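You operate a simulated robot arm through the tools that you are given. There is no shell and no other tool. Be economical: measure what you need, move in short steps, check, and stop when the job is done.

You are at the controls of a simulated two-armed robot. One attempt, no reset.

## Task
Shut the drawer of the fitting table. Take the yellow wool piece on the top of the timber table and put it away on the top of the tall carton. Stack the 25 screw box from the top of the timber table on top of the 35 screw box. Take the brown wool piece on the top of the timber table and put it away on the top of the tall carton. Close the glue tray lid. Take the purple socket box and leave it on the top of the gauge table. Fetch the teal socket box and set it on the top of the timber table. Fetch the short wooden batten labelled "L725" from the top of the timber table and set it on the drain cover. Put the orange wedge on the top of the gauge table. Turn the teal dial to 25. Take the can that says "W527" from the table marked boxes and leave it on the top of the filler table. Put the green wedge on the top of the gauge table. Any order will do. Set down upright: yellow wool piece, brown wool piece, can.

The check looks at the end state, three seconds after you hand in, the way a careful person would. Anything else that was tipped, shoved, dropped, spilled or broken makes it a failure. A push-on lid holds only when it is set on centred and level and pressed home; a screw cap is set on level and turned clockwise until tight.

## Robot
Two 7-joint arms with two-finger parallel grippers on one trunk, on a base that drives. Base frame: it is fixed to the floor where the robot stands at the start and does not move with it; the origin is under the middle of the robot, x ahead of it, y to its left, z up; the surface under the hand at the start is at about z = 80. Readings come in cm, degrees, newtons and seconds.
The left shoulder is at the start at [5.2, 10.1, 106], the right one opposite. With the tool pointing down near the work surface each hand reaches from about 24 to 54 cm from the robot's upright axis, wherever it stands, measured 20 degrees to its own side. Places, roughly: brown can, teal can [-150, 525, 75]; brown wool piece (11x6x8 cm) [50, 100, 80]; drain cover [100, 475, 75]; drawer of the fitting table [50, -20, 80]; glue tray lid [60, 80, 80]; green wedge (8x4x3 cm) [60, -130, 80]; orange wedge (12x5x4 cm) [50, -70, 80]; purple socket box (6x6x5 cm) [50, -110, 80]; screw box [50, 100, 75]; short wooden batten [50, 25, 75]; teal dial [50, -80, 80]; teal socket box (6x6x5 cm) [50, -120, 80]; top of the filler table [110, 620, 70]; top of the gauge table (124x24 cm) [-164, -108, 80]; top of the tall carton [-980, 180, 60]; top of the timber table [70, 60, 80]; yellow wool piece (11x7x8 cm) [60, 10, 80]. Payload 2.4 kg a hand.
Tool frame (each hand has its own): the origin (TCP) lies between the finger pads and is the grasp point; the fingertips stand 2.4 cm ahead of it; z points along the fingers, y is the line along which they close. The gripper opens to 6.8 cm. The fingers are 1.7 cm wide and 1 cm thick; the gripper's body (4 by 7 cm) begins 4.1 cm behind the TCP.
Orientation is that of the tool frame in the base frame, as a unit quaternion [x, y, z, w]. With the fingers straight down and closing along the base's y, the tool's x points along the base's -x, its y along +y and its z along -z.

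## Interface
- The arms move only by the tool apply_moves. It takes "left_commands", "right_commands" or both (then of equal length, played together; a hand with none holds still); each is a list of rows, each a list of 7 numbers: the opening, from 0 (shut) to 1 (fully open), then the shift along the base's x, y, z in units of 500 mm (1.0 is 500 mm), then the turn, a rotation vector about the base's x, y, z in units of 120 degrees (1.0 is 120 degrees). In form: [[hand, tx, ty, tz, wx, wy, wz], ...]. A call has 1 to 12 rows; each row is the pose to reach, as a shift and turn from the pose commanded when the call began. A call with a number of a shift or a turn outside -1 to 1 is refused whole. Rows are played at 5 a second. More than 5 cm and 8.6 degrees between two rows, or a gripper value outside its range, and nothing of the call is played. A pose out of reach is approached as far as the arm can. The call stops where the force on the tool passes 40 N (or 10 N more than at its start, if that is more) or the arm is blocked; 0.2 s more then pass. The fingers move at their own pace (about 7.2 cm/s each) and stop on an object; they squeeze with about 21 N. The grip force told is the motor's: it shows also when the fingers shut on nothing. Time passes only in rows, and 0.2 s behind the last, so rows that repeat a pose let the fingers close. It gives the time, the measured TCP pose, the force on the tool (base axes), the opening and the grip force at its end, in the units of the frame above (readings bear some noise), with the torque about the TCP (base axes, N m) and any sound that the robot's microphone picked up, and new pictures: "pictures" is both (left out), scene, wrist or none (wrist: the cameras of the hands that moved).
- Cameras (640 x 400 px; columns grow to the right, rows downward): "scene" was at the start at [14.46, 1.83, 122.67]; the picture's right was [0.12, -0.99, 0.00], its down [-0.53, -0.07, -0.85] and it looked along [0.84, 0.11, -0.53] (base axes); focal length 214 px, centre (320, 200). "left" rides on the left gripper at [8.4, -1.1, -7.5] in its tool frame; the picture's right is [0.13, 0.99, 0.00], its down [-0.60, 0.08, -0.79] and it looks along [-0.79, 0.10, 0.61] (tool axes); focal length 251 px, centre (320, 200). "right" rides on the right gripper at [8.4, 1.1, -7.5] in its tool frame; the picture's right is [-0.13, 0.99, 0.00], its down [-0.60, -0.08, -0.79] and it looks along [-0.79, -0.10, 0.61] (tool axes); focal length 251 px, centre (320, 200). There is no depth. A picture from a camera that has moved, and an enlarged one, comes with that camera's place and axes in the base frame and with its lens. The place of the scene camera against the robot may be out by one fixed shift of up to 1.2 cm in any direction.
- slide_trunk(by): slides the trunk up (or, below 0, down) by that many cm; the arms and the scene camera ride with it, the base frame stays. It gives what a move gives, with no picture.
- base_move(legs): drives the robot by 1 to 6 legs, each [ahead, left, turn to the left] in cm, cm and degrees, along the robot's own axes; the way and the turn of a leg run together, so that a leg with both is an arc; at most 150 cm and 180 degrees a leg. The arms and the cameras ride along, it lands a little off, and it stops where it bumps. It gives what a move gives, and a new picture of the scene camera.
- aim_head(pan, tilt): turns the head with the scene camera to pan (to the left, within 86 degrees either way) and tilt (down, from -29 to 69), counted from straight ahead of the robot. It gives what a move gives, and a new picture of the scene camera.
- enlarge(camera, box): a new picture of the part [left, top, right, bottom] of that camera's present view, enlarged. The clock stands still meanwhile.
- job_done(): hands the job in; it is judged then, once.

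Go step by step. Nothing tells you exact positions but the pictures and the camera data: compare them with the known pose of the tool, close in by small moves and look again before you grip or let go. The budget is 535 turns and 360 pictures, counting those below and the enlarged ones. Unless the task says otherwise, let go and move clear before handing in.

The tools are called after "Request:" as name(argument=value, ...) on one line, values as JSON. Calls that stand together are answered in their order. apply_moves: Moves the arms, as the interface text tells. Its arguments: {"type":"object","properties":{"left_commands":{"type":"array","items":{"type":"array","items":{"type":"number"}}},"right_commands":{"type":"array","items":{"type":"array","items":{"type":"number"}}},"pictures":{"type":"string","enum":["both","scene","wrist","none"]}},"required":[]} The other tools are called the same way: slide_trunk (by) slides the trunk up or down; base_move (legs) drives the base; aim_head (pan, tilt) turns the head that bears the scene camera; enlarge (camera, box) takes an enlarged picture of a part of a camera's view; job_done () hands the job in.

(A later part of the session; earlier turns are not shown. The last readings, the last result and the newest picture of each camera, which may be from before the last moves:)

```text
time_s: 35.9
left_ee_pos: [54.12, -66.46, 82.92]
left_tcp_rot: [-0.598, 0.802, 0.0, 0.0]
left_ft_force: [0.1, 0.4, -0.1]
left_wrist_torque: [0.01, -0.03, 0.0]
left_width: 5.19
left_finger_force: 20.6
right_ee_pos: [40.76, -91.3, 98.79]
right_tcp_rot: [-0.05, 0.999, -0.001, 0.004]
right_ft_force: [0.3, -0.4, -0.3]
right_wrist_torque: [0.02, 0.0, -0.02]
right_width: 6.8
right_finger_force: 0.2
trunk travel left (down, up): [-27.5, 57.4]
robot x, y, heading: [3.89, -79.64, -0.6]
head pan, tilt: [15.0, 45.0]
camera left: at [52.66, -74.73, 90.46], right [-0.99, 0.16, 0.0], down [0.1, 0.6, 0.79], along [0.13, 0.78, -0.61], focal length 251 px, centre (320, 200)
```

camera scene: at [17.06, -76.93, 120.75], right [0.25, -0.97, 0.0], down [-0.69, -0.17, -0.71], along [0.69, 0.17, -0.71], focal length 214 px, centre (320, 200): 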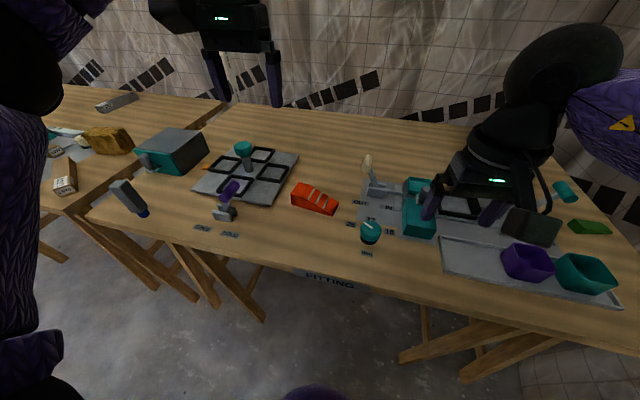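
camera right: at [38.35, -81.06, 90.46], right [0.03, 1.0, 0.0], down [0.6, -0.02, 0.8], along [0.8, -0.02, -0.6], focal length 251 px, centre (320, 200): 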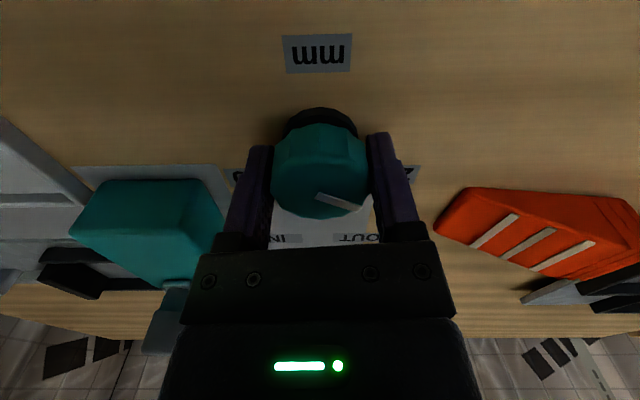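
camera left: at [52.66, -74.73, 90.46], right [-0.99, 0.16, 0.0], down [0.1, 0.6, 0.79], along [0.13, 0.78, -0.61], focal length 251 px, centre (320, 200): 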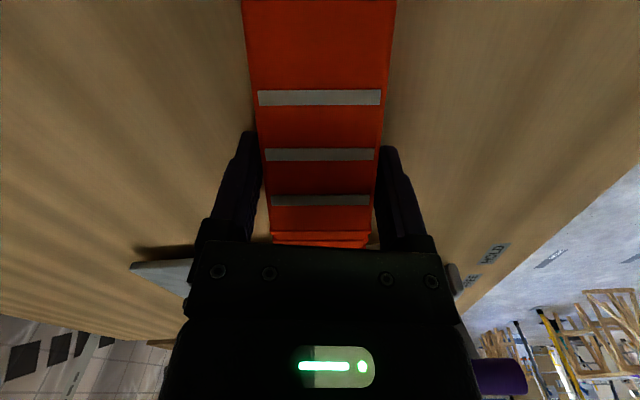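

Gripped. Lift and bring it in over a safe height.

Request:
apply_moves(left_commands=[[0.4, 0, 0, 0.06, 0, 0, 0], [0.4, 0, 0, 0.14, 0, 0, 0], [0.4, -0.04, 0.02, 0.22, 0, 0, 0], [0.4, -0.1, 0.05, 0.3, 0, 0, 0], [0.4, -0.17, 0.08, 0.38, 0, 0, 0], [0.4, -0.24, 0.11, 0.44, 0, 0, 0], [0.4, -0.3, 0.13, 0.46, 0, 0, 0]], pictures="none")

Request:
base_move(legs=[[0, -17, 0]])

Request:
aim_head(pan=-15, tilt=45)

Request:
enlarge(camera="right", box=[0, 0, 640, 400])

```text
refused: row 4 steps farther than a row can; nothing moved
```

```text
time_s: 37.3
left_ee_pos: [53.7, -82.36, 82.98]
left_tcp_rot: [-0.601, 0.799, 0.0, 0.0]
left_ft_force: [-1.7, 32.5, 5.8]
left_wrist_torque: [0.37, -0.06, 0.39]
left_width: 5.21
left_finger_force: 21.3
right_ee_pos: [40.67, -107.52, 98.83]
right_tcp_rot: [-0.053, 0.999, -0.003, 0.004]
right_ft_force: [0.1, 0.3, 0.6]
right_wrist_torque: [0.01, 0.02, -0.01]
right_width: 6.81
right_finger_force: 0.1
trunk travel left (down, up): [-27.5, 57.4]
robot x, y, heading: [3.56, -96.35, -0.1]
head pan, tilt: [15.0, 45.0]
camera scene: at [16.84, -93.17, 120.75], right [0.25, -0.97, 0.0], down [-0.68, -0.18, -0.71], along [0.68, 0.18, -0.71], focal length 214 px, centre (320, 200)
```

scene: 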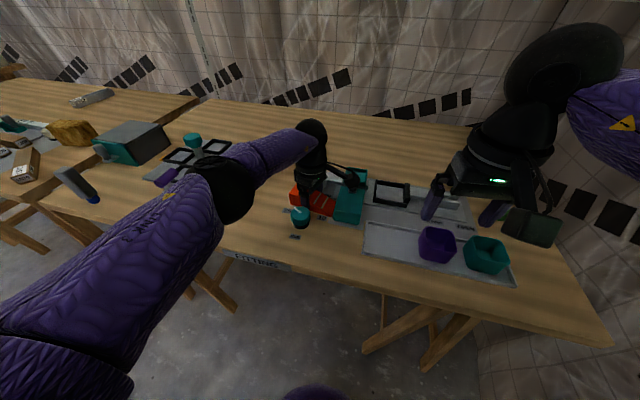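

```text
time_s: 38.3
left_ee_pos: [53.84, -82.37, 82.92]
left_tcp_rot: [-0.601, 0.799, 0.001, 0.002]
left_ft_force: [-1.4, 15.3, 2.6]
left_wrist_torque: [0.12, -0.04, 0.16]
left_width: 5.19
left_finger_force: 21.2
right_ee_pos: [40.64, -107.58, 98.69]
right_tcp_rot: [-0.053, 0.999, -0.002, 0.006]
right_ft_force: [-0.3, -0.2, -0.2]
right_wrist_torque: [0.03, -0.02, 0.0]
right_width: 6.78
right_finger_force: 0.0
trunk travel left (down, up): [-27.5, 57.4]
robot x, y, heading: [3.43, -96.85, -0.6]
head pan, tilt: [-15.0, 45.0]
camera scene: at [16.83, -97.53, 120.75], right [-0.26, -0.96, 0.0], down [-0.68, 0.18, -0.71], along [0.68, -0.19, -0.71], focal length 214 px, centre (320, 200)
```

scene: 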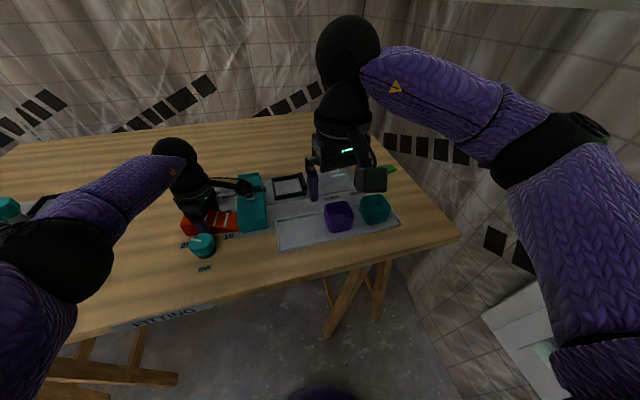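

```text
1.00 times, centred on (320, 200) of right (not enlarged: the box is as wide or as high as the picture)
camera zoom: at [31.96, -107.31, 106.22], right [0.02, 1.0, 0.0], down [0.6, -0.01, 0.8], along [0.8, -0.02, -0.6], focal length 251 px, centre (320, 200)
```

zoom: 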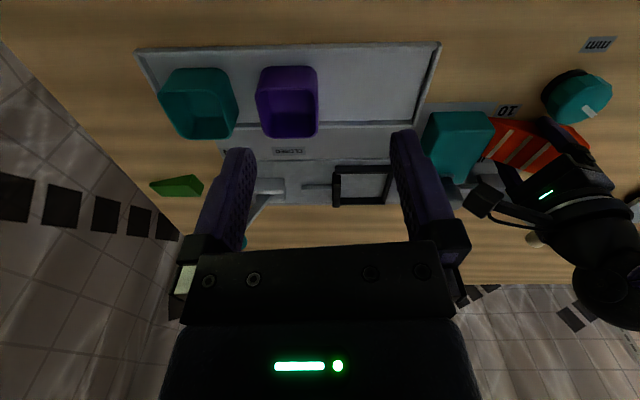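

My lift was refused (step too long) and the base dragged the wedge along the table — a mistake; it now touches the teal clamp block. I'll ease it back a little and lift straight up, then check the neighbours.

Request:
apply_moves(left_commands=[[0.4, 0, 0.02, 0.004, 0, 0, 0], [0.4, 0, 0.02, 0.06, 0, 0, 0], [0.4, 0, 0.02, 0.14, 0, 0, 0], [0.4, 0, 0.02, 0.22, 0, 0, 0], [0.4, -0.04, 0.04, 0.3, 0, 0, 0], [0.4, -0.1, 0.07, 0.36, 0, 0, 0], [0.4, -0.16, 0.1, 0.42, 0, 0, 0], [0.4, -0.22, 0.14, 0.46, 0, 0, 0], [0.4, -0.28, 0.18, 0.48, 0, 0, 0]], pictures="scene")

```text
time_s: 40.3
left_ee_pos: [39.94, -73.38, 106.9]
left_tcp_rot: [-0.601, 0.799, 0.002, 0.001]
left_ft_force: [0.0, 0.1, -0.4]
left_wrist_torque: [0.01, 0.02, -0.01]
left_width: 5.19
left_finger_force: 20.9
right_ee_pos: [40.56, -107.7, 98.76]
right_tcp_rot: [-0.053, 0.999, -0.001, 0.005]
right_ft_force: [0.7, 0.0, 0.0]
right_wrist_torque: [-0.01, 0.01, 0.03]
right_width: 6.79
right_finger_force: 0.1
trunk travel left (down, up): [-27.5, 57.4]
robot x, y, heading: [3.57, -96.15, -0.4]
head pan, tilt: [-15.0, 45.0]
camera scene: at [16.85, -97.71, 120.75], right [-0.26, -0.96, 0.0], down [-0.68, 0.19, -0.71], along [0.68, -0.19, -0.71], focal length 214 px, centre (320, 200)
```

scene: 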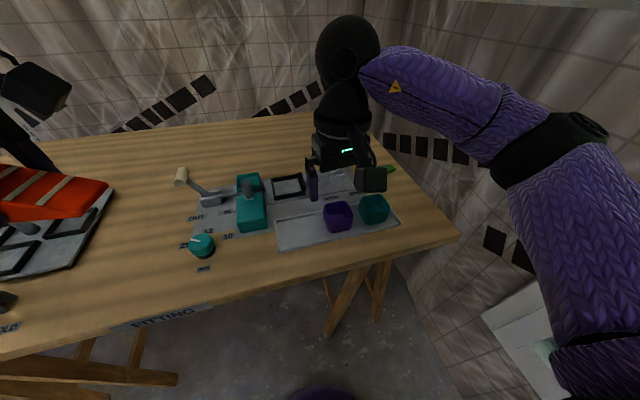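

Request:
enlarge(camera="scene", box=[165, 155, 315, 285])

```text
3.08 times, centred on (240, 220) of scene
camera zoom: at [16.85, -97.71, 120.75], right [-0.26, -0.96, 0.0], down [-0.68, 0.19, -0.71], along [0.68, -0.19, -0.71], focal length 660 px, centre (566, 138)
```

zoom: 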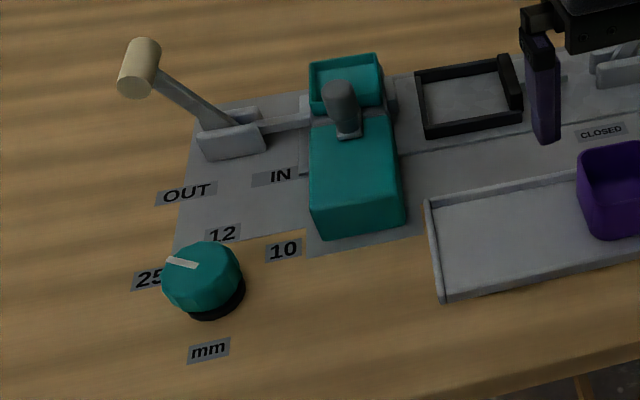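

Dial still at 25 and the block looks undisturbed. Now I zoom on the purple cup to get its yaw.

Request:
enlarge(camera="right", box=[130, 40, 350, 180])

```text
2.86 times, centred on (240, 110) of right
camera zoom: at [31.97, -107.47, 106.2], right [0.02, 1.0, 0.0], down [0.6, -0.01, 0.8], along [0.8, -0.02, -0.6], focal length 718 px, centre (549, 457)
```

zoom: 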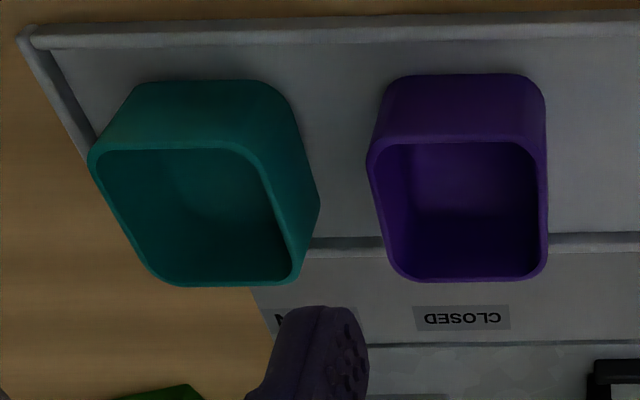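

Purple cup centre ≈ [46.3,-110.7], square to the axes. Right hand: turn to close along x and hover over it.

Request:
apply_moves(right_commands=[[1, 0.01, -0.005, 0, 0, 0, -0.067], [1, 0.02, -0.01, 0, 0, 0, -0.134], [1, 0.03, -0.015, 0, 0, 0, -0.2], [1, 0.04, -0.02, 0, 0, 0, -0.267], [1, 0.05, -0.025, 0, 0, 0, -0.334], [1, 0.06, -0.03, 0, 0, 0, -0.4], [1, 0.07, -0.035, 0, 0, 0, -0.467], [1, 0.08, -0.04, -0.02, 0, 0, -0.534], [1, 0.09, -0.05, -0.04, 0, 0, -0.6], [1, 0.1, -0.06, -0.06, 0, 0, -0.667], [1, 0.114, -0.062, -0.08, 0, 0, -0.734], [1, 0.114, -0.062, -0.1, 0, 0, -0.8]], pictures="wrist")

```text
time_s: 42.9
left_ee_pos: [39.81, -73.47, 106.61]
left_tcp_rot: [-0.601, 0.799, 0.002, 0.002]
left_ft_force: [0.1, 0.0, -0.8]
left_wrist_torque: [0.0, 0.02, -0.02]
left_width: 5.16
left_finger_force: 21.4
right_ee_pos: [46.36, -110.73, 93.58]
right_tcp_rot: [0.707, 0.707, -0.004, 0.002]
right_ft_force: [0.6, -0.4, -0.2]
right_wrist_torque: [0.01, 0.01, -0.03]
right_width: 6.83
right_finger_force: 0.0
trunk travel left (down, up): [-27.5, 57.4]
robot x, y, heading: [3.26, -96.03, -0.5]
head pan, tilt: [-15.0, 45.0]
camera right: at [47.43, -102.22, 101.1], right [0.99, -0.13, 0.0], down [-0.08, -0.6, 0.8], along [-0.1, -0.79, -0.6], focal length 251 px, centre (320, 200)
```

right: 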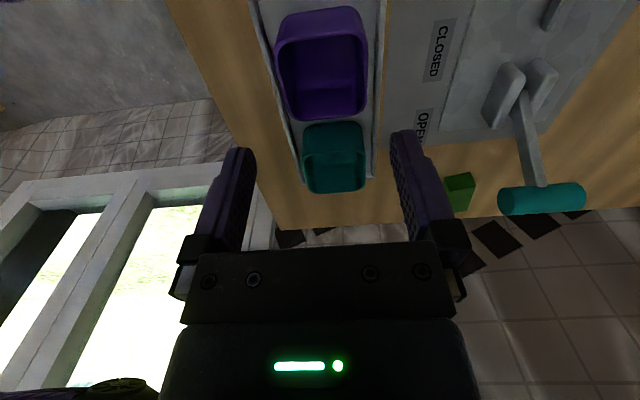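

Request:
apply_moves(right_commands=[[1, 0.003, 0.002, -0.06, 0, 0, 0], [1, 0.003, 0.002, -0.11, 0, 0, 0], [1, 0.003, 0.002, -0.13, 0, 0, 0]], pictures="both")

```text
time_s: 43.7
left_ee_pos: [39.94, -73.58, 106.69]
left_tcp_rot: [-0.601, 0.799, 0.002, 0.001]
left_ft_force: [0.1, 0.0, -1.1]
left_wrist_torque: [-0.03, 0.01, -0.01]
left_width: 5.13
left_finger_force: 21.4
right_ee_pos: [46.53, -110.79, 87.03]
right_tcp_rot: [0.706, 0.708, -0.004, 0.003]
right_ft_force: [0.2, -0.5, 0.5]
right_wrist_torque: [-0.01, -0.03, 0.01]
right_width: 6.8
right_finger_force: 0.2
trunk travel left (down, up): [-27.5, 57.4]
robot x, y, heading: [3.6, -96.63, -0.0]
head pan, tilt: [-15.0, 45.0]
camera scene: at [16.87, -97.72, 120.74], right [-0.26, -0.96, 0.0], down [-0.68, 0.19, -0.71], along [0.68, -0.19, -0.71], focal length 214 px, centre (320, 200)
camera right: at [47.48, -102.16, 94.49], right [0.99, -0.13, 0.0], down [-0.08, -0.6, 0.8], along [-0.1, -0.79, -0.6], focal length 251 px, centre (320, 200)
```

scene: 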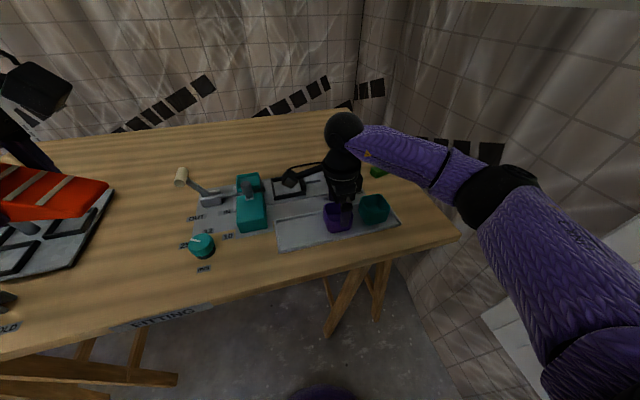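
right: 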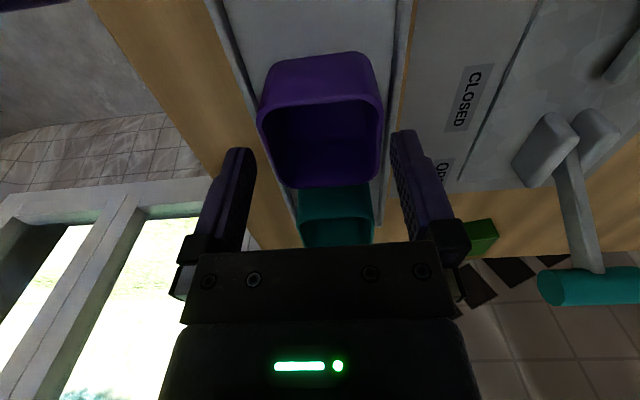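

Request:
apply_moves(right_commands=[[1, 0, 0.012, -0.02, 0, 0, 0], [1, 0, 0.012, -0.05, 0, 0, 0], [1, 0, 0.012, -0.06, 0, 0, 0], [0.5, 0, 0.012, -0.06, 0, 0, 0], [0.5, 0, 0.012, -0.06, 0, 0, 0]], pictures="wrist")

```text
time_s: 44.9
left_ee_pos: [39.87, -73.48, 106.77]
left_tcp_rot: [-0.601, 0.799, 0.001, 0.001]
left_ft_force: [-1.0, -0.3, -2.2]
left_wrist_torque: [-0.01, 0.0, 0.03]
left_width: 5.15
left_finger_force: 20.8
right_ee_pos: [46.33, -110.04, 84.21]
right_tcp_rot: [0.706, 0.708, -0.003, 0.004]
right_ft_force: [0.0, 0.1, 1.0]
right_wrist_torque: [-0.01, -0.07, -0.03]
right_width: 5.72
right_finger_force: 21.1
trunk travel left (down, up): [-27.5, 57.4]
robot x, y, heading: [3.4, -96.07, -0.0]
head pan, tilt: [-15.0, 45.0]
camera right: at [47.43, -101.47, 91.67], right [0.99, -0.13, 0.0], down [-0.08, -0.6, 0.8], along [-0.1, -0.79, -0.6], focal length 251 px, centre (320, 200)
```

right: 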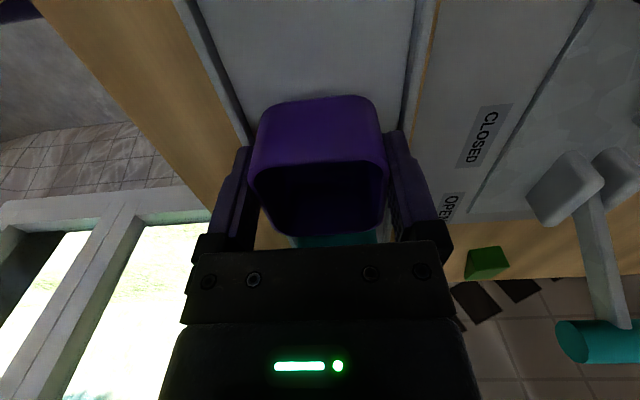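

Gripped the purple cup. Lift it straight up and draw in.

Request:
apply_moves(right_commands=[[0.5, 0, 0, 0.06, 0, 0, 0], [0.5, 0, 0, 0.14, 0, 0, 0], [0.5, 0, 0, 0.22, 0, 0, 0], [0.5, -0.02, 0, 0.3, 0, 0, 0], [0.5, -0.07, 0, 0.36, 0, 0, 0], [0.5, -0.13, 0, 0.4, 0, 0, 0]], pictures="scene")

```text
time_s: 46.3
left_ee_pos: [39.88, -73.59, 106.65]
left_tcp_rot: [-0.601, 0.799, 0.001, 0.002]
left_ft_force: [0.1, 0.1, -0.3]
left_wrist_torque: [-0.01, -0.02, 0.04]
left_width: 5.14
left_finger_force: 21.7
right_ee_pos: [39.86, -110.26, 104.21]
right_tcp_rot: [0.706, 0.708, -0.005, 0.004]
right_ft_force: [0.3, 0.3, -0.5]
right_wrist_torque: [-0.03, -0.02, 0.0]
right_width: 5.75
right_finger_force: 20.5
trunk travel left (down, up): [-27.5, 57.4]
robot x, y, heading: [3.48, -96.58, -0.2]
head pan, tilt: [-15.0, 45.0]
camera scene: at [16.85, -97.72, 120.74], right [-0.26, -0.96, 0.0], down [-0.68, 0.19, -0.71], along [0.68, -0.19, -0.71], focal length 214 px, centre (320, 200)
```

scene: 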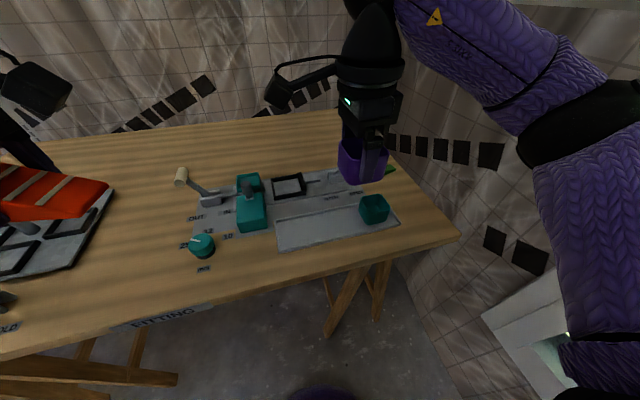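

Now back away and turn to see the gauge table behind.

Request:
base_move(legs=[[-45, 25, 0], [0, 0, 120]])

Request:
aim_head(pan=45, tilt=25)

```text
time_s: 54.4
left_ee_pos: [-81.1, -52.38, 106.65]
left_tcp_rot: [0.99, 0.138, -0.001, 0.001]
left_ft_force: [0.4, -0.7, -1.7]
left_wrist_torque: [0.02, 0.01, 0.02]
left_width: 5.06
left_finger_force: 20.6
right_ee_pos: [-50.06, -33.01, 104.16]
right_tcp_rot: [-0.276, 0.961, 0.0, 0.006]
right_ft_force: [-0.9, -0.7, -1.5]
right_wrist_torque: [0.02, -0.01, -0.03]
right_width: 5.74
right_finger_force: 21.3
trunk travel left (down, up): [-27.5, 57.4]
robot x, y, heading: [-42.79, -71.6, 121.4]
head pan, tilt: [-15.0, 45.0]
camera scene: at [-47.54, -58.26, 120.74], right [0.96, 0.29, 0.0], down [0.2, -0.68, -0.71], along [-0.2, 0.68, -0.71], focal length 214 px, centre (320, 200)
```

scene: 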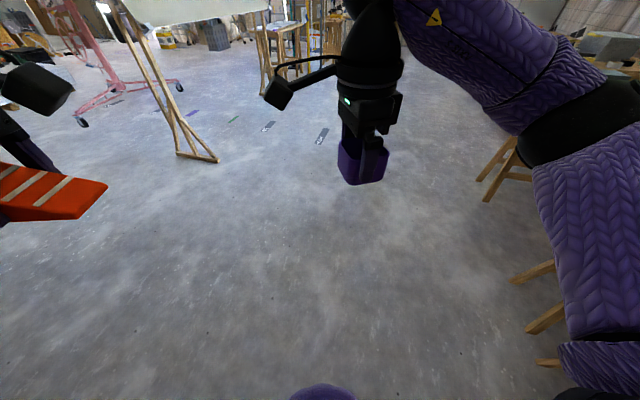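

```text
time_s: 55.7
left_ee_pos: [-81.19, -52.36, 106.78]
left_tcp_rot: [0.99, 0.138, -0.002, 0.001]
left_ft_force: [0.5, 0.2, -1.1]
left_wrist_torque: [-0.03, -0.04, -0.01]
left_width: 5.06
left_finger_force: 21.1
right_ee_pos: [-50.12, -32.96, 104.16]
right_tcp_rot: [-0.276, 0.961, 0.0, 0.005]
right_ft_force: [0.3, 0.4, -0.3]
right_wrist_torque: [0.01, 0.0, 0.02]
right_width: 5.76
right_finger_force: 21.3
trunk travel left (down, up): [-27.5, 57.4]
robot x, y, heading: [-42.65, -71.6, 121.5]
head pan, tilt: [45.0, 25.0]
camera scene: at [-54.18, -63.91, 123.8], right [0.23, 0.97, 0.0], down [0.41, -0.1, -0.91], along [-0.88, 0.21, -0.42], focal length 214 px, centre (320, 200)
```

scene: 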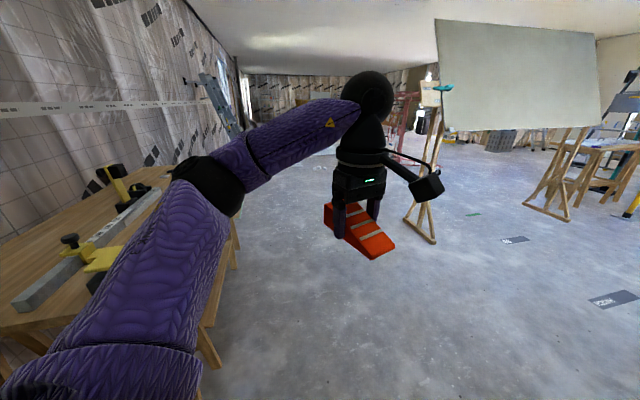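

The gauge table lies along the window side. I'll drive along it and face it.

Request:
base_move(legs=[[0, 0, 58.5], [85, -17, 0], [0, 0, 90]])

Request:
aim_head(pan=0, tilt=40)

```text
time_s: 66.6
left_ee_pos: [-108.65, -93.17, 106.64]
left_tcp_rot: [0.17, 0.986, 0.001, 0.001]
left_ft_force: [-0.9, 0.0, -1.5]
left_wrist_torque: [0.01, 0.0, 0.03]
left_width: 4.98
left_finger_force: 21.0
right_ee_pos: [-145.15, -90.93, 104.16]
right_tcp_rot: [1.0, -0.03, -0.005, -0.001]
right_ft_force: [0.3, 0.2, -0.4]
right_wrist_torque: [-0.01, -0.02, 0.0]
right_width: 5.75
right_finger_force: 21.4
trunk travel left (down, up): [-27.5, 57.4]
robot x, y, heading: [-128.97, -55.41, -93.6]
head pan, tilt: [45.0, 25.0]
camera scene: at [-123.2, -66.93, 123.8], right [-0.75, -0.66, 0.0], down [-0.28, 0.32, -0.91], along [0.6, -0.68, -0.42], focal length 214 px, centre (320, 200)
```

scene: 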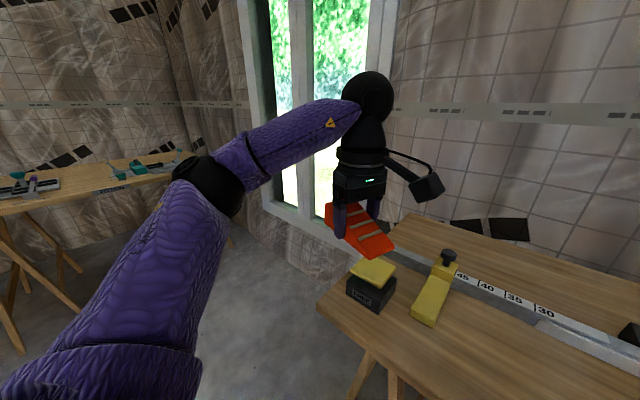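

```text
time_s: 67.7
left_ee_pos: [-108.59, -93.12, 106.76]
left_tcp_rot: [0.171, 0.985, 0.0, 0.002]
left_ft_force: [0.1, 0.7, -0.5]
left_wrist_torque: [0.01, 0.01, 0.02]
left_width: 4.98
left_finger_force: 21.0
right_ee_pos: [-145.2, -90.93, 104.15]
right_tcp_rot: [1.0, -0.03, -0.005, -0.002]
right_ft_force: [0.3, -0.1, -0.6]
right_wrist_torque: [0.0, -0.02, -0.02]
right_width: 5.74
right_finger_force: 21.3
trunk travel left (down, up): [-27.5, 57.4]
robot x, y, heading: [-129.19, -55.5, -94.0]
head pan, tilt: [0.0, 40.0]
camera scene: at [-129.83, -68.48, 121.47], right [-1.0, 0.07, 0.0], down [0.04, 0.64, -0.77], along [-0.05, -0.76, -0.64], focal length 214 px, centre (320, 200)
```

scene: 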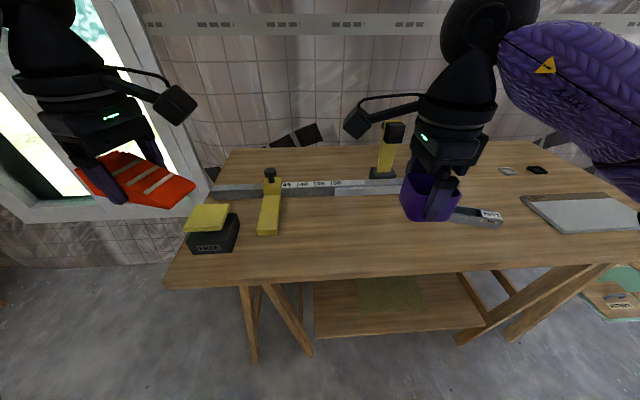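

Free strip lies between x −124 and −165, y −97…−120. The right hand sets the purple cup at about [-148,-102].

Request:
apply_moves(right_commands=[[0.5, -0.01, -0.08, 0, 0, 0, 0], [0.5, -0.03, -0.16, 0, 0, 0, 0], [0.5, -0.056, -0.22, 0, 0, 0, 0], [0.5, -0.056, -0.22, -0.08, 0, 0, 0], [0.5, -0.056, -0.22, -0.16, 0, 0, 0], [0.5, -0.056, -0.22, -0.24, 0, 0, 0], [0.5, -0.056, -0.22, -0.32, 0, 0, 0], [0.5, -0.056, -0.22, -0.36, 0, 0, 0], [0.5, -0.056, -0.22, -0.375, 0, 0, 0]], pictures="both")

```text
time_s: 69.7
left_ee_pos: [-108.56, -93.05, 106.73]
left_tcp_rot: [0.17, 0.985, 0.0, 0.001]
left_ft_force: [-0.4, -0.4, -0.9]
left_wrist_torque: [-0.01, -0.01, 0.03]
left_width: 4.99
left_finger_force: 20.4
right_ee_pos: [-148.15, -101.93, 85.23]
right_tcp_rot: [1.0, -0.03, -0.005, -0.001]
right_ft_force: [-0.8, 0.3, 0.3]
right_wrist_torque: [0.02, 0.01, 0.01]
right_width: 5.73
right_finger_force: 20.9
trunk travel left (down, up): [-27.5, 57.4]
robot x, y, heading: [-128.88, -55.64, -93.6]
head pan, tilt: [0.0, 40.0]
camera scene: at [-129.84, -68.48, 121.47], right [-1.0, 0.07, 0.0], down [0.04, 0.64, -0.77], along [-0.05, -0.76, -0.64], focal length 214 px, centre (320, 200)
camera right: at [-139.73, -103.47, 92.77], right [-0.19, -0.98, 0.0], down [-0.59, 0.11, 0.8], along [-0.79, 0.15, -0.6], focal length 251 px, centre (320, 200)
```

scene: 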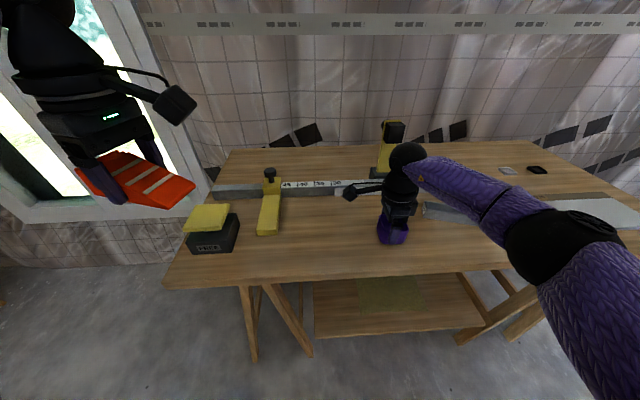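
right: 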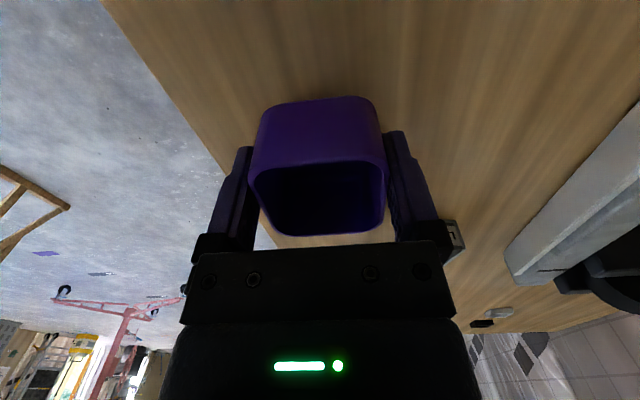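

Request:
apply_moves(right_commands=[[0.5, 0, 0, -0.008, 0, 0, 0], [0.5, 0, 0, -0.014, 0, 0, 0], [0.5, 0, 0, -0.02, 0, 0, 0]], pictures="none")

```text
time_s: 70.5
left_ee_pos: [-108.63, -93.13, 106.74]
left_tcp_rot: [0.17, 0.985, 0.001, 0.002]
left_ft_force: [0.3, 0.2, -1.0]
left_wrist_torque: [-0.05, 0.0, -0.01]
left_width: 4.94
left_finger_force: 20.9
right_ee_pos: [-148.0, -102.06, 84.33]
right_tcp_rot: [1.0, -0.031, -0.003, -0.001]
right_ft_force: [-1.1, -0.4, -1.7]
right_wrist_torque: [-0.01, -0.01, -0.01]
right_width: 5.73
right_finger_force: 20.4
trunk travel left (down, up): [-27.5, 57.4]
robot x, y, heading: [-129.21, -55.19, -93.7]
head pan, tilt: [0.0, 40.0]
```

Request:
apply_moves(right_commands=[[0.5, 0, 0, -0.004, 0, 0, 0], [0.5, 0, 0, -0.008, 0, 0, 0], [0.5, 0, 0, -0.012, 0, 0, 0]], pictures="none")

```text
time_s: 71.3
left_ee_pos: [-108.62, -93.03, 106.58]
left_tcp_rot: [0.171, 0.985, 0.001, 0.001]
left_ft_force: [-0.3, 0.2, -1.3]
left_wrist_torque: [0.05, 0.04, 0.0]
left_width: 4.97
left_finger_force: 21.1
right_ee_pos: [-148.22, -101.82, 83.87]
right_tcp_rot: [1.0, -0.029, -0.006, -0.001]
right_ft_force: [-0.5, -0.1, 0.2]
right_wrist_torque: [0.0, -0.01, -0.03]
right_width: 5.74
right_finger_force: 20.7
trunk travel left (down, up): [-27.5, 57.4]
robot x, y, heading: [-129.11, -55.35, -93.6]
head pan, tilt: [0.0, 40.0]
```

Request:
apply_moves(right_commands=[[0.5, 0, 0, -0.003, 0, 0, 0], [0.5, 0, 0, -0.006, 0, 0, 0], [0.5, 0, 0, -0.009, 0, 0, 0]], pictures="none")

```text
time_s: 72.1
left_ee_pos: [-108.6, -92.89, 106.83]
left_tcp_rot: [0.17, 0.985, 0.0, 0.001]
left_ft_force: [-0.7, -0.8, -1.1]
left_wrist_torque: [0.02, 0.02, 0.01]
left_width: 4.97
left_finger_force: 21.2
right_ee_pos: [-147.92, -101.89, 83.34]
right_tcp_rot: [1.0, -0.03, -0.005, 0.0]
right_ft_force: [-1.1, 0.8, 17.7]
right_wrist_torque: [0.01, -0.04, -0.02]
right_width: 5.74
right_finger_force: 21.4
trunk travel left (down, up): [-27.5, 57.4]
robot x, y, heading: [-129.2, -55.49, -94.0]
head pan, tilt: [0.0, 40.0]
```

Contact at 17.7 N: the cup stands on the table. Release and lift.

Request:
apply_moves(right_commands=[[0.5, 0, 0, 0.003, 0, 0, 0], [1, 0, 0, 0.003, 0, 0, 0], [1, 0, 0, 0.003, 0, 0, 0], [1, 0, 0, 0.06, 0, 0, 0], [1, 0, 0, 0.14, 0, 0, 0], [1, 0, 0.05, 0.22, 0, 0, 0], [1, -0.02, 0.12, 0.29, 0, 0, 0], [1, -0.06, 0.19, 0.35, 0, 0, 0], [1, -0.08, 0.26, 0.4, 0, 0, 0]], pictures="scene")

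```text
refused: row 7 steps farther than a row can; nothing moved
```

Request:
apply_moves(right_commands=[[0.5, 0, 0, 0.003, 0, 0, 0], [1, 0, 0, 0.003, 0, 0, 0], [1, 0, 0, 0.003, 0, 0, 0], [1, 0, 0, 0.06, 0, 0, 0], [1, 0, 0, 0.13, 0, 0, 0], [1, 0, 0.04, 0.2, 0, 0, 0], [1, -0.02, 0.1, 0.26, 0, 0, 0], [1, -0.04, 0.16, 0.32, 0, 0, 0], [1, -0.06, 0.22, 0.38, 0, 0, 0]], pictures="scene")

```text
time_s: 74.1
left_ee_pos: [-108.66, -93.17, 106.7]
left_tcp_rot: [0.171, 0.985, 0.001, 0.003]
left_ft_force: [0.9, -0.7, -0.6]
left_wrist_torque: [0.0, 0.04, 0.0]
left_width: 4.96
left_finger_force: 21.6
right_ee_pos: [-151.01, -91.01, 102.55]
right_tcp_rot: [1.0, -0.03, -0.006, -0.001]
right_ft_force: [-0.2, 0.1, 0.0]
right_wrist_torque: [0.02, 0.02, -0.01]
right_width: 6.82
right_finger_force: 0.1
trunk travel left (down, up): [-27.5, 57.4]
robot x, y, heading: [-128.7, -55.41, -93.8]
head pan, tilt: [0.0, 40.0]
camera scene: at [-129.84, -68.45, 121.47], right [-1.0, 0.07, 0.0], down [0.04, 0.64, -0.77], along [-0.05, -0.76, -0.64], focal length 214 px, centre (320, 200)
```

scene: 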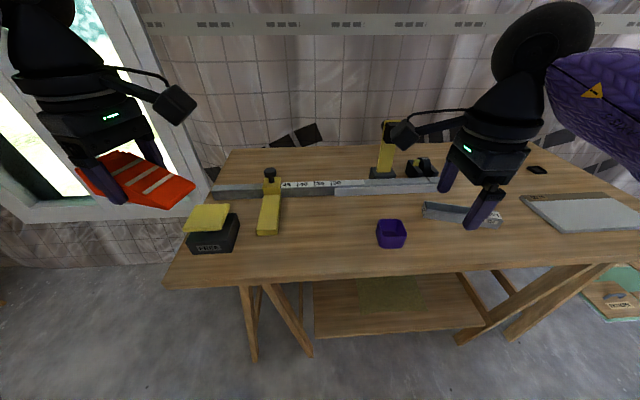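

Purple stands well. Now the left hand carries the orange wedge to about [-131,-104].

Request:
apply_moves(left_commands=[[0.4, -0.08, -0.03, 0, 0, 0, 0], [0.4, -0.16, -0.07, 0, 0, 0, 0], [0.4, -0.24, -0.11, 0, 0, 0, 0], [0.4, -0.32, -0.15, 0, 0, 0, 0], [0.4, -0.4, -0.19, 0, 0, 0, 0], [0.4, -0.448, -0.22, -0.05, 0, 0, 0], [0.4, -0.448, -0.22, -0.14, 0, 0, 0], [0.4, -0.448, -0.22, -0.23, 0, 0, 0], [0.4, -0.448, -0.22, -0.32, 0, 0, 0], [0.4, -0.448, -0.22, -0.4, 0, 0, 0], [0.4, -0.448, -0.22, -0.44, 0, 0, 0]], pictures="both")

```text
time_s: 76.5
left_ee_pos: [-131.14, -104.1, 84.72]
left_tcp_rot: [0.17, 0.985, 0.001, 0.002]
left_ft_force: [0.3, -0.2, -0.7]
left_wrist_torque: [-0.01, 0.01, 0.01]
left_width: 4.97
left_finger_force: 21.3
left hand out of reach, approached as far as the arm can: row 5, 6, 7
right_ee_pos: [-150.96, -91.13, 102.27]
right_tcp_rot: [1.0, -0.031, -0.005, -0.002]
right_ft_force: [-0.6, -0.2, -0.8]
right_wrist_torque: [0.0, 0.02, -0.03]
right_width: 6.81
right_finger_force: 0.0
trunk travel left (down, up): [-27.5, 57.4]
robot x, y, heading: [-129.01, -55.41, -93.8]
head pan, tilt: [0.0, 40.0]
camera scene: at [-129.84, -68.49, 121.47], right [-1.0, 0.07, 0.0], down [0.04, 0.64, -0.77], along [-0.05, -0.76, -0.64], focal length 214 px, centre (320, 200)
camera left: at [-139.5, -102.24, 92.23], right [0.21, 0.98, 0.0], down [0.59, -0.13, 0.8], along [0.78, -0.17, -0.61], focal length 251 px, centre (320, 200)
```

scene: 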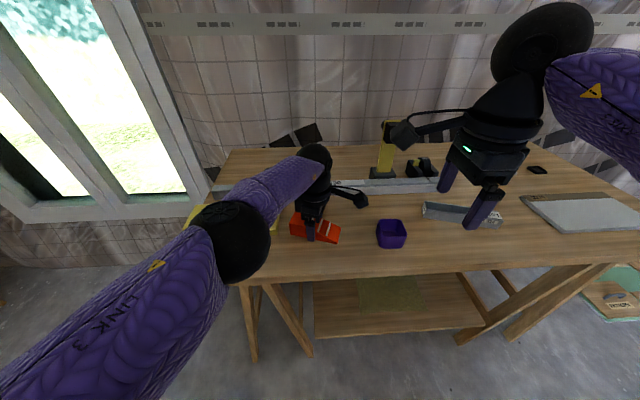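
left: 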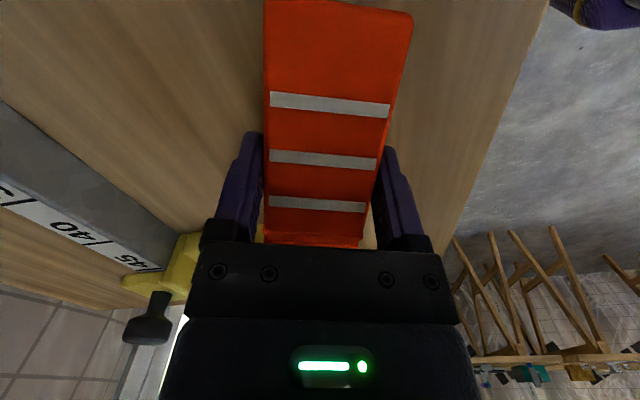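

Request:
apply_moves(left_commands=[[0.4, 0, 0, -0.008, 0, 0, 0], [0.4, 0, 0, -0.014, 0, 0, 0], [0.4, 0, 0, -0.02, 0, 0, 0], [0.4, 0, 0, -0.026, 0, 0, 0]], pictures="none")

```text
time_s: 77.5
left_ee_pos: [-130.9, -103.89, 83.43]
left_tcp_rot: [0.169, 0.986, 0.0, 0.002]
left_ft_force: [-0.2, 0.5, 0.2]
left_wrist_torque: [-0.01, 0.02, 0.01]
left_width: 4.96
left_finger_force: 21.1
right_ee_pos: [-151.08, -91.05, 102.38]
right_tcp_rot: [1.0, -0.029, -0.005, -0.001]
right_ft_force: [-0.3, -0.3, 0.9]
right_wrist_torque: [-0.01, 0.01, 0.0]
right_width: 6.79
right_finger_force: 0.0
trunk travel left (down, up): [-27.5, 57.4]
robot x, y, heading: [-129.1, -55.16, -93.7]
head pan, tilt: [0.0, 40.0]
```

Request:
apply_moves(left_commands=[[0.4, 0, 0, -0.003, 0, 0, 0], [0.4, 0, 0, -0.006, 0, 0, 0], [0.4, 0, 0, -0.009, 0, 0, 0], [0.4, 0, 0, -0.011, 0, 0, 0]], pictures="none")

```text
time_s: 78.5
left_ee_pos: [-130.88, -103.84, 82.92]
left_tcp_rot: [0.17, 0.985, 0.0, 0.002]
left_ft_force: [-0.1, -0.9, -1.0]
left_wrist_torque: [0.01, 0.02, -0.03]
left_width: 4.96
left_finger_force: 20.9
left hand out of reach, approached as far as the arm can: row 4
right_ee_pos: [-151.0, -91.09, 102.42]
right_tcp_rot: [1.0, -0.03, -0.005, -0.002]
right_ft_force: [-0.5, -0.3, -0.5]
right_wrist_torque: [0.01, 0.03, 0.0]
right_width: 6.82
right_finger_force: 0.1
trunk travel left (down, up): [-27.5, 57.4]
robot x, y, heading: [-128.83, -55.87, -93.7]
head pan, tilt: [0.0, 40.0]
```

Request:
apply_moves(left_commands=[[0.4, 0.01, 0.03, 0, 0, 0, 0], [0.4, 0.02, 0.06, 0, 0, 0, 0], [0.4, 0.02, 0.06, -0.004, 0, 0, 0], [0.4, 0.02, 0.06, -0.008, 0, 0, 0], [0.4, 0.02, 0.06, -0.012, 0, 0, 0]], pictures="none")

```text
time_s: 79.7
left_ee_pos: [-129.91, -100.9, 82.45]
left_tcp_rot: [0.17, 0.985, -0.001, 0.002]
left_ft_force: [-4.3, -12.2, 31.7]
left_wrist_torque: [-0.11, 0.13, 0.37]
left_width: 4.99
left_finger_force: 21.1
right_ee_pos: [-151.09, -91.09, 102.48]
right_tcp_rot: [1.0, -0.03, -0.004, -0.001]
right_ft_force: [0.1, -0.7, -0.1]
right_wrist_torque: [0.0, 0.02, -0.01]
right_width: 6.79
right_finger_force: 0.1
trunk travel left (down, up): [-27.5, 57.4]
robot x, y, heading: [-128.55, -55.28, -94.0]
head pan, tilt: [0.0, 40.0]
```

Contact. Release and lift the left hand.

Request:
apply_moves(left_commands=[[0.4, 0, 0, 0.003, 0, 0, 0], [1, 0, 0, 0.003, 0, 0, 0], [1, 0, 0, 0.003, 0, 0, 0], [1, 0, 0, 0.06, 0, 0, 0], [1, 0, 0, 0.13, 0, 0, 0], [1, 0, 0.03, 0.2, 0, 0, 0], [1, 0.05, 0.06, 0.27, 0, 0, 0], [1, 0.11, 0.1, 0.32, 0, 0, 0], [1, 0.18, 0.13, 0.37, 0, 0, 0], [1, 0.25, 0.16, 0.4, 0, 0, 0], [1, 0.32, 0.18, 0.44, 0, 0, 0]], pictures="scene")

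```text
time_s: 82.1
left_ee_pos: [-114.09, -91.83, 104.39]
left_tcp_rot: [0.17, 0.985, 0.001, 0.002]
left_ft_force: [-0.6, 0.5, -0.3]
left_wrist_torque: [0.01, 0.0, 0.0]
left_width: 6.79
left_finger_force: 0.1
right_ee_pos: [-151.02, -91.08, 102.53]
right_tcp_rot: [1.0, -0.03, -0.004, -0.001]
right_ft_force: [0.3, 0.2, -0.6]
right_wrist_torque: [0.04, -0.01, 0.0]
right_width: 6.8
right_finger_force: 0.1
trunk travel left (down, up): [-27.5, 57.4]
robot x, y, heading: [-128.62, -55.31, -93.7]
head pan, tilt: [0.0, 40.0]
camera scene: at [-129.83, -68.45, 121.47], right [-1.0, 0.07, 0.0], down [0.04, 0.64, -0.77], along [-0.05, -0.76, -0.64], focal length 214 px, centre (320, 200)
```

scene: 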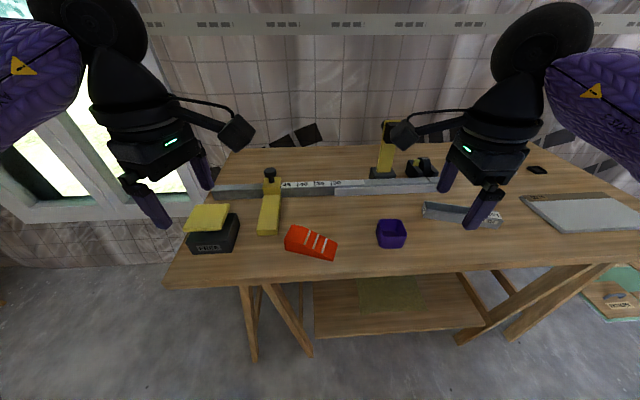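

Both placed. Now back to the fitting table's right end for the green wedge and the teal cup.

Request:
base_move(legs=[[0, 0, 93.8], [100, 0, 0], [33, -55, 0]])

Request:
aim_head(pan=-20, tilt=45)

Request:
enlarge(camera="right", box=[0, 0, 640, 400])

```text
time_s: 94.4
left_ee_pos: [38.33, -100.01, 104.4]
left_tcp_rot: [-0.588, 0.809, 0.002, 0.001]
left_ft_force: [0.1, -0.3, 0.4]
left_wrist_torque: [0.02, 0.0, 0.0]
left_width: 6.79
left_finger_force: 0.1
right_ee_pos: [38.54, -137.16, 102.46]
right_tcp_rot: [0.717, 0.697, -0.004, 0.003]
right_ft_force: [-0.2, -0.9, 1.0]
right_wrist_torque: [0.0, 0.01, 0.02]
right_width: 6.79
right_finger_force: 0.0
trunk travel left (down, up): [-27.5, 57.4]
robot x, y, heading: [2.06, -115.9, -2.2]
head pan, tilt: [0.0, 40.0]
camera scene: at [16.17, -115.99, 121.47], right [-0.04, -1.0, 0.0], down [-0.64, 0.02, -0.77], along [0.77, -0.03, -0.64], focal length 214 px, centre (320, 200)
```

scene: 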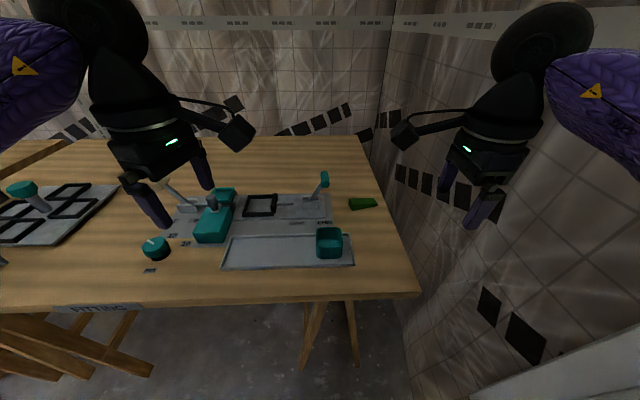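

```text
time_s: 95.3
left_ee_pos: [38.29, -100.01, 104.32]
left_tcp_rot: [-0.588, 0.809, 0.002, 0.0]
left_ft_force: [-0.4, 0.3, 0.1]
left_wrist_torque: [0.01, 0.02, 0.0]
left_width: 6.8
left_finger_force: 0.0
right_ee_pos: [38.55, -137.04, 102.61]
right_tcp_rot: [0.718, 0.696, -0.004, 0.003]
right_ft_force: [-0.6, 0.3, 0.6]
right_wrist_torque: [0.01, 0.0, 0.02]
right_width: 6.78
right_finger_force: 0.1
trunk travel left (down, up): [-27.5, 57.4]
robot x, y, heading: [1.8, -116.16, -2.3]
head pan, tilt: [-20.0, 45.0]
camera scene: at [15.21, -118.72, 120.75], right [-0.38, -0.93, 0.0], down [-0.66, 0.27, -0.71], along [0.66, -0.27, -0.71], focal length 214 px, centre (320, 200)
```

scene: 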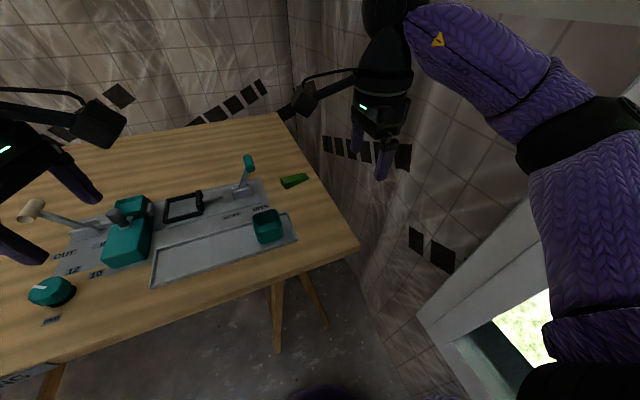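

```text
1.00 times, centred on (320, 200) of right (not enlarged: the box is as wide or as high as the picture)
camera zoom: at [39.82, -128.52, 109.9], right [0.99, -0.16, 0.0], down [-0.1, -0.59, 0.8], along [-0.13, -0.79, -0.6], focal length 251 px, centre (320, 200)
```

zoom: 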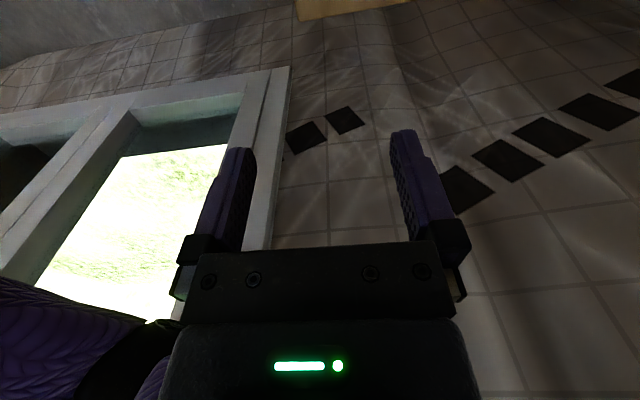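

Green wedge is at ≈[62,-129.8], beyond reach from here; I'll creep 9 cm ahead and zoom in on it.

Request:
base_move(legs=[[9, 0, 2]])

Request:
enlarge(camera="scene", box=[210, 130, 350, 250])

```text
time_s: 96.4
left_ee_pos: [46.58, -98.94, 104.38]
left_tcp_rot: [-0.602, 0.799, 0.001, 0.001]
left_ft_force: [-0.1, 0.5, -0.3]
left_wrist_torque: [0.0, 0.03, -0.02]
left_width: 6.78
left_finger_force: 0.1
right_ee_pos: [48.13, -135.89, 102.41]
right_tcp_rot: [0.705, 0.709, -0.004, 0.003]
right_ft_force: [-1.2, 0.5, 0.4]
right_wrist_torque: [-0.03, -0.01, 0.01]
right_width: 6.78
right_finger_force: 0.0
trunk travel left (down, up): [-27.5, 57.4]
robot x, y, heading: [11.25, -116.56, 0.3]
head pan, tilt: [-20.0, 45.0]
camera scene: at [24.18, -118.43, 120.74], right [-0.34, -0.94, 0.0], down [-0.66, 0.24, -0.71], along [0.66, -0.24, -0.71], focal length 214 px, centre (320, 200)
```

scene: 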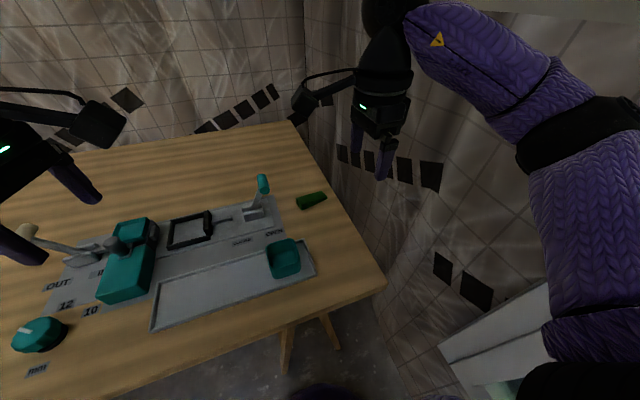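

```text
3.33 times, centred on (280, 190) of scene
camera zoom: at [24.18, -118.43, 120.74], right [-0.34, -0.94, 0.0], down [-0.66, 0.24, -0.71], along [0.66, -0.24, -0.71], focal length 715 px, centre (453, 233)
```

zoom: 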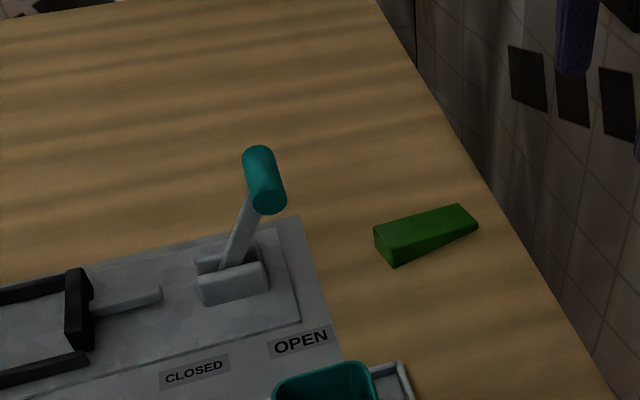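

The lever handle beside the green wedge would foul the wrist camera, so I'll come in with the hand leaned 25° toward the wall.

Request:
apply_moves(right_commands=[[1, 0.03, 0.01, 0, 0.035, 0.003, 0.012], [1, 0.08, 0.03, -0.02, 0.07, 0.005, 0.024], [1, 0.13, 0.05, -0.04, 0.105, 0.008, 0.036], [1, 0.18, 0.07, -0.07, 0.14, 0.011, 0.048], [1, 0.23, 0.09, -0.11, 0.175, 0.013, 0.06], [1, 0.278, 0.108, -0.15, 0.208, 0.016, 0.072], [1, 0.278, 0.108, -0.17, 0.208, 0.016, 0.072]], pictures="both")

```text
time_s: 98.0
left_ee_pos: [46.49, -98.91, 104.26]
left_tcp_rot: [-0.602, 0.798, 0.002, 0.0]
left_ft_force: [0.4, -0.2, 0.0]
left_wrist_torque: [-0.01, 0.03, 0.02]
left_width: 6.81
left_finger_force: 0.0
right_ee_pos: [60.98, -130.2, 94.16]
right_tcp_rot: [0.634, 0.744, 0.139, -0.161]
right_ft_force: [-0.9, 0.0, -0.2]
right_wrist_torque: [0.02, 0.02, 0.02]
right_width: 6.81
right_finger_force: 0.0
right hand out of reach, approached as far as the arm can: row 6, 7
trunk travel left (down, up): [-27.5, 57.4]
robot x, y, heading: [11.0, -116.32, -0.2]
head pan, tilt: [-20.0, 45.0]
camera scene: at [24.16, -118.43, 120.74], right [-0.34, -0.94, 0.0], down [-0.66, 0.24, -0.71], along [0.66, -0.24, -0.71], focal length 214 px, centre (320, 200)
camera right: at [61.21, -125.55, 104.49], right [1.0, 0.04, -0.05], down [0.06, -0.88, 0.47], along [-0.03, -0.47, -0.88], focal length 251 px, centre (320, 200)
```

scene: 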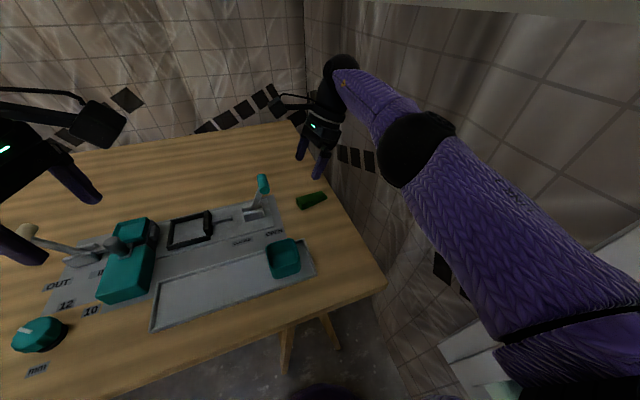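
right: 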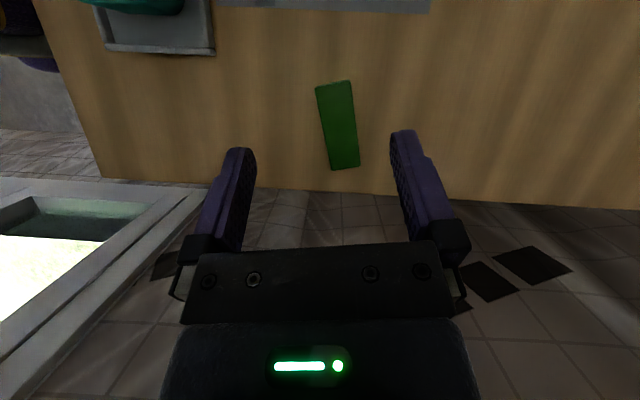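

Nearly there; the wedge is at [61.8,-130.2]. I need 3 cm more base reach.

Request:
base_move(legs=[[3, 0, 0]])

```text
time_s: 98.8
left_ee_pos: [49.61, -98.92, 104.37]
left_tcp_rot: [-0.602, 0.798, 0.002, 0.001]
left_ft_force: [0.3, -0.8, -0.4]
left_wrist_torque: [-0.02, 0.01, 0.0]
left_width: 6.81
left_finger_force: 0.1
right_ee_pos: [63.92, -130.41, 94.19]
right_tcp_rot: [0.635, 0.743, 0.138, -0.162]
right_ft_force: [0.7, -0.1, -0.3]
right_wrist_torque: [0.01, 0.01, -0.03]
right_width: 6.81
right_finger_force: 0.1
trunk travel left (down, up): [-27.5, 57.4]
robot x, y, heading: [13.82, -116.41, 0.0]
head pan, tilt: [-20.0, 45.0]
camera scene: at [27.15, -118.43, 120.74], right [-0.34, -0.94, 0.0], down [-0.66, 0.24, -0.71], along [0.66, -0.24, -0.71], focal length 214 px, centre (320, 200)
```

scene: 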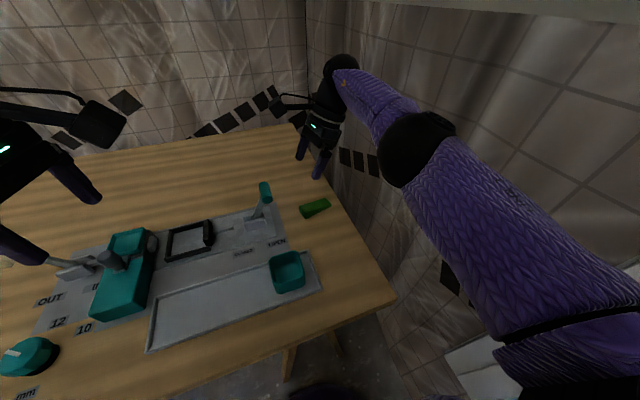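

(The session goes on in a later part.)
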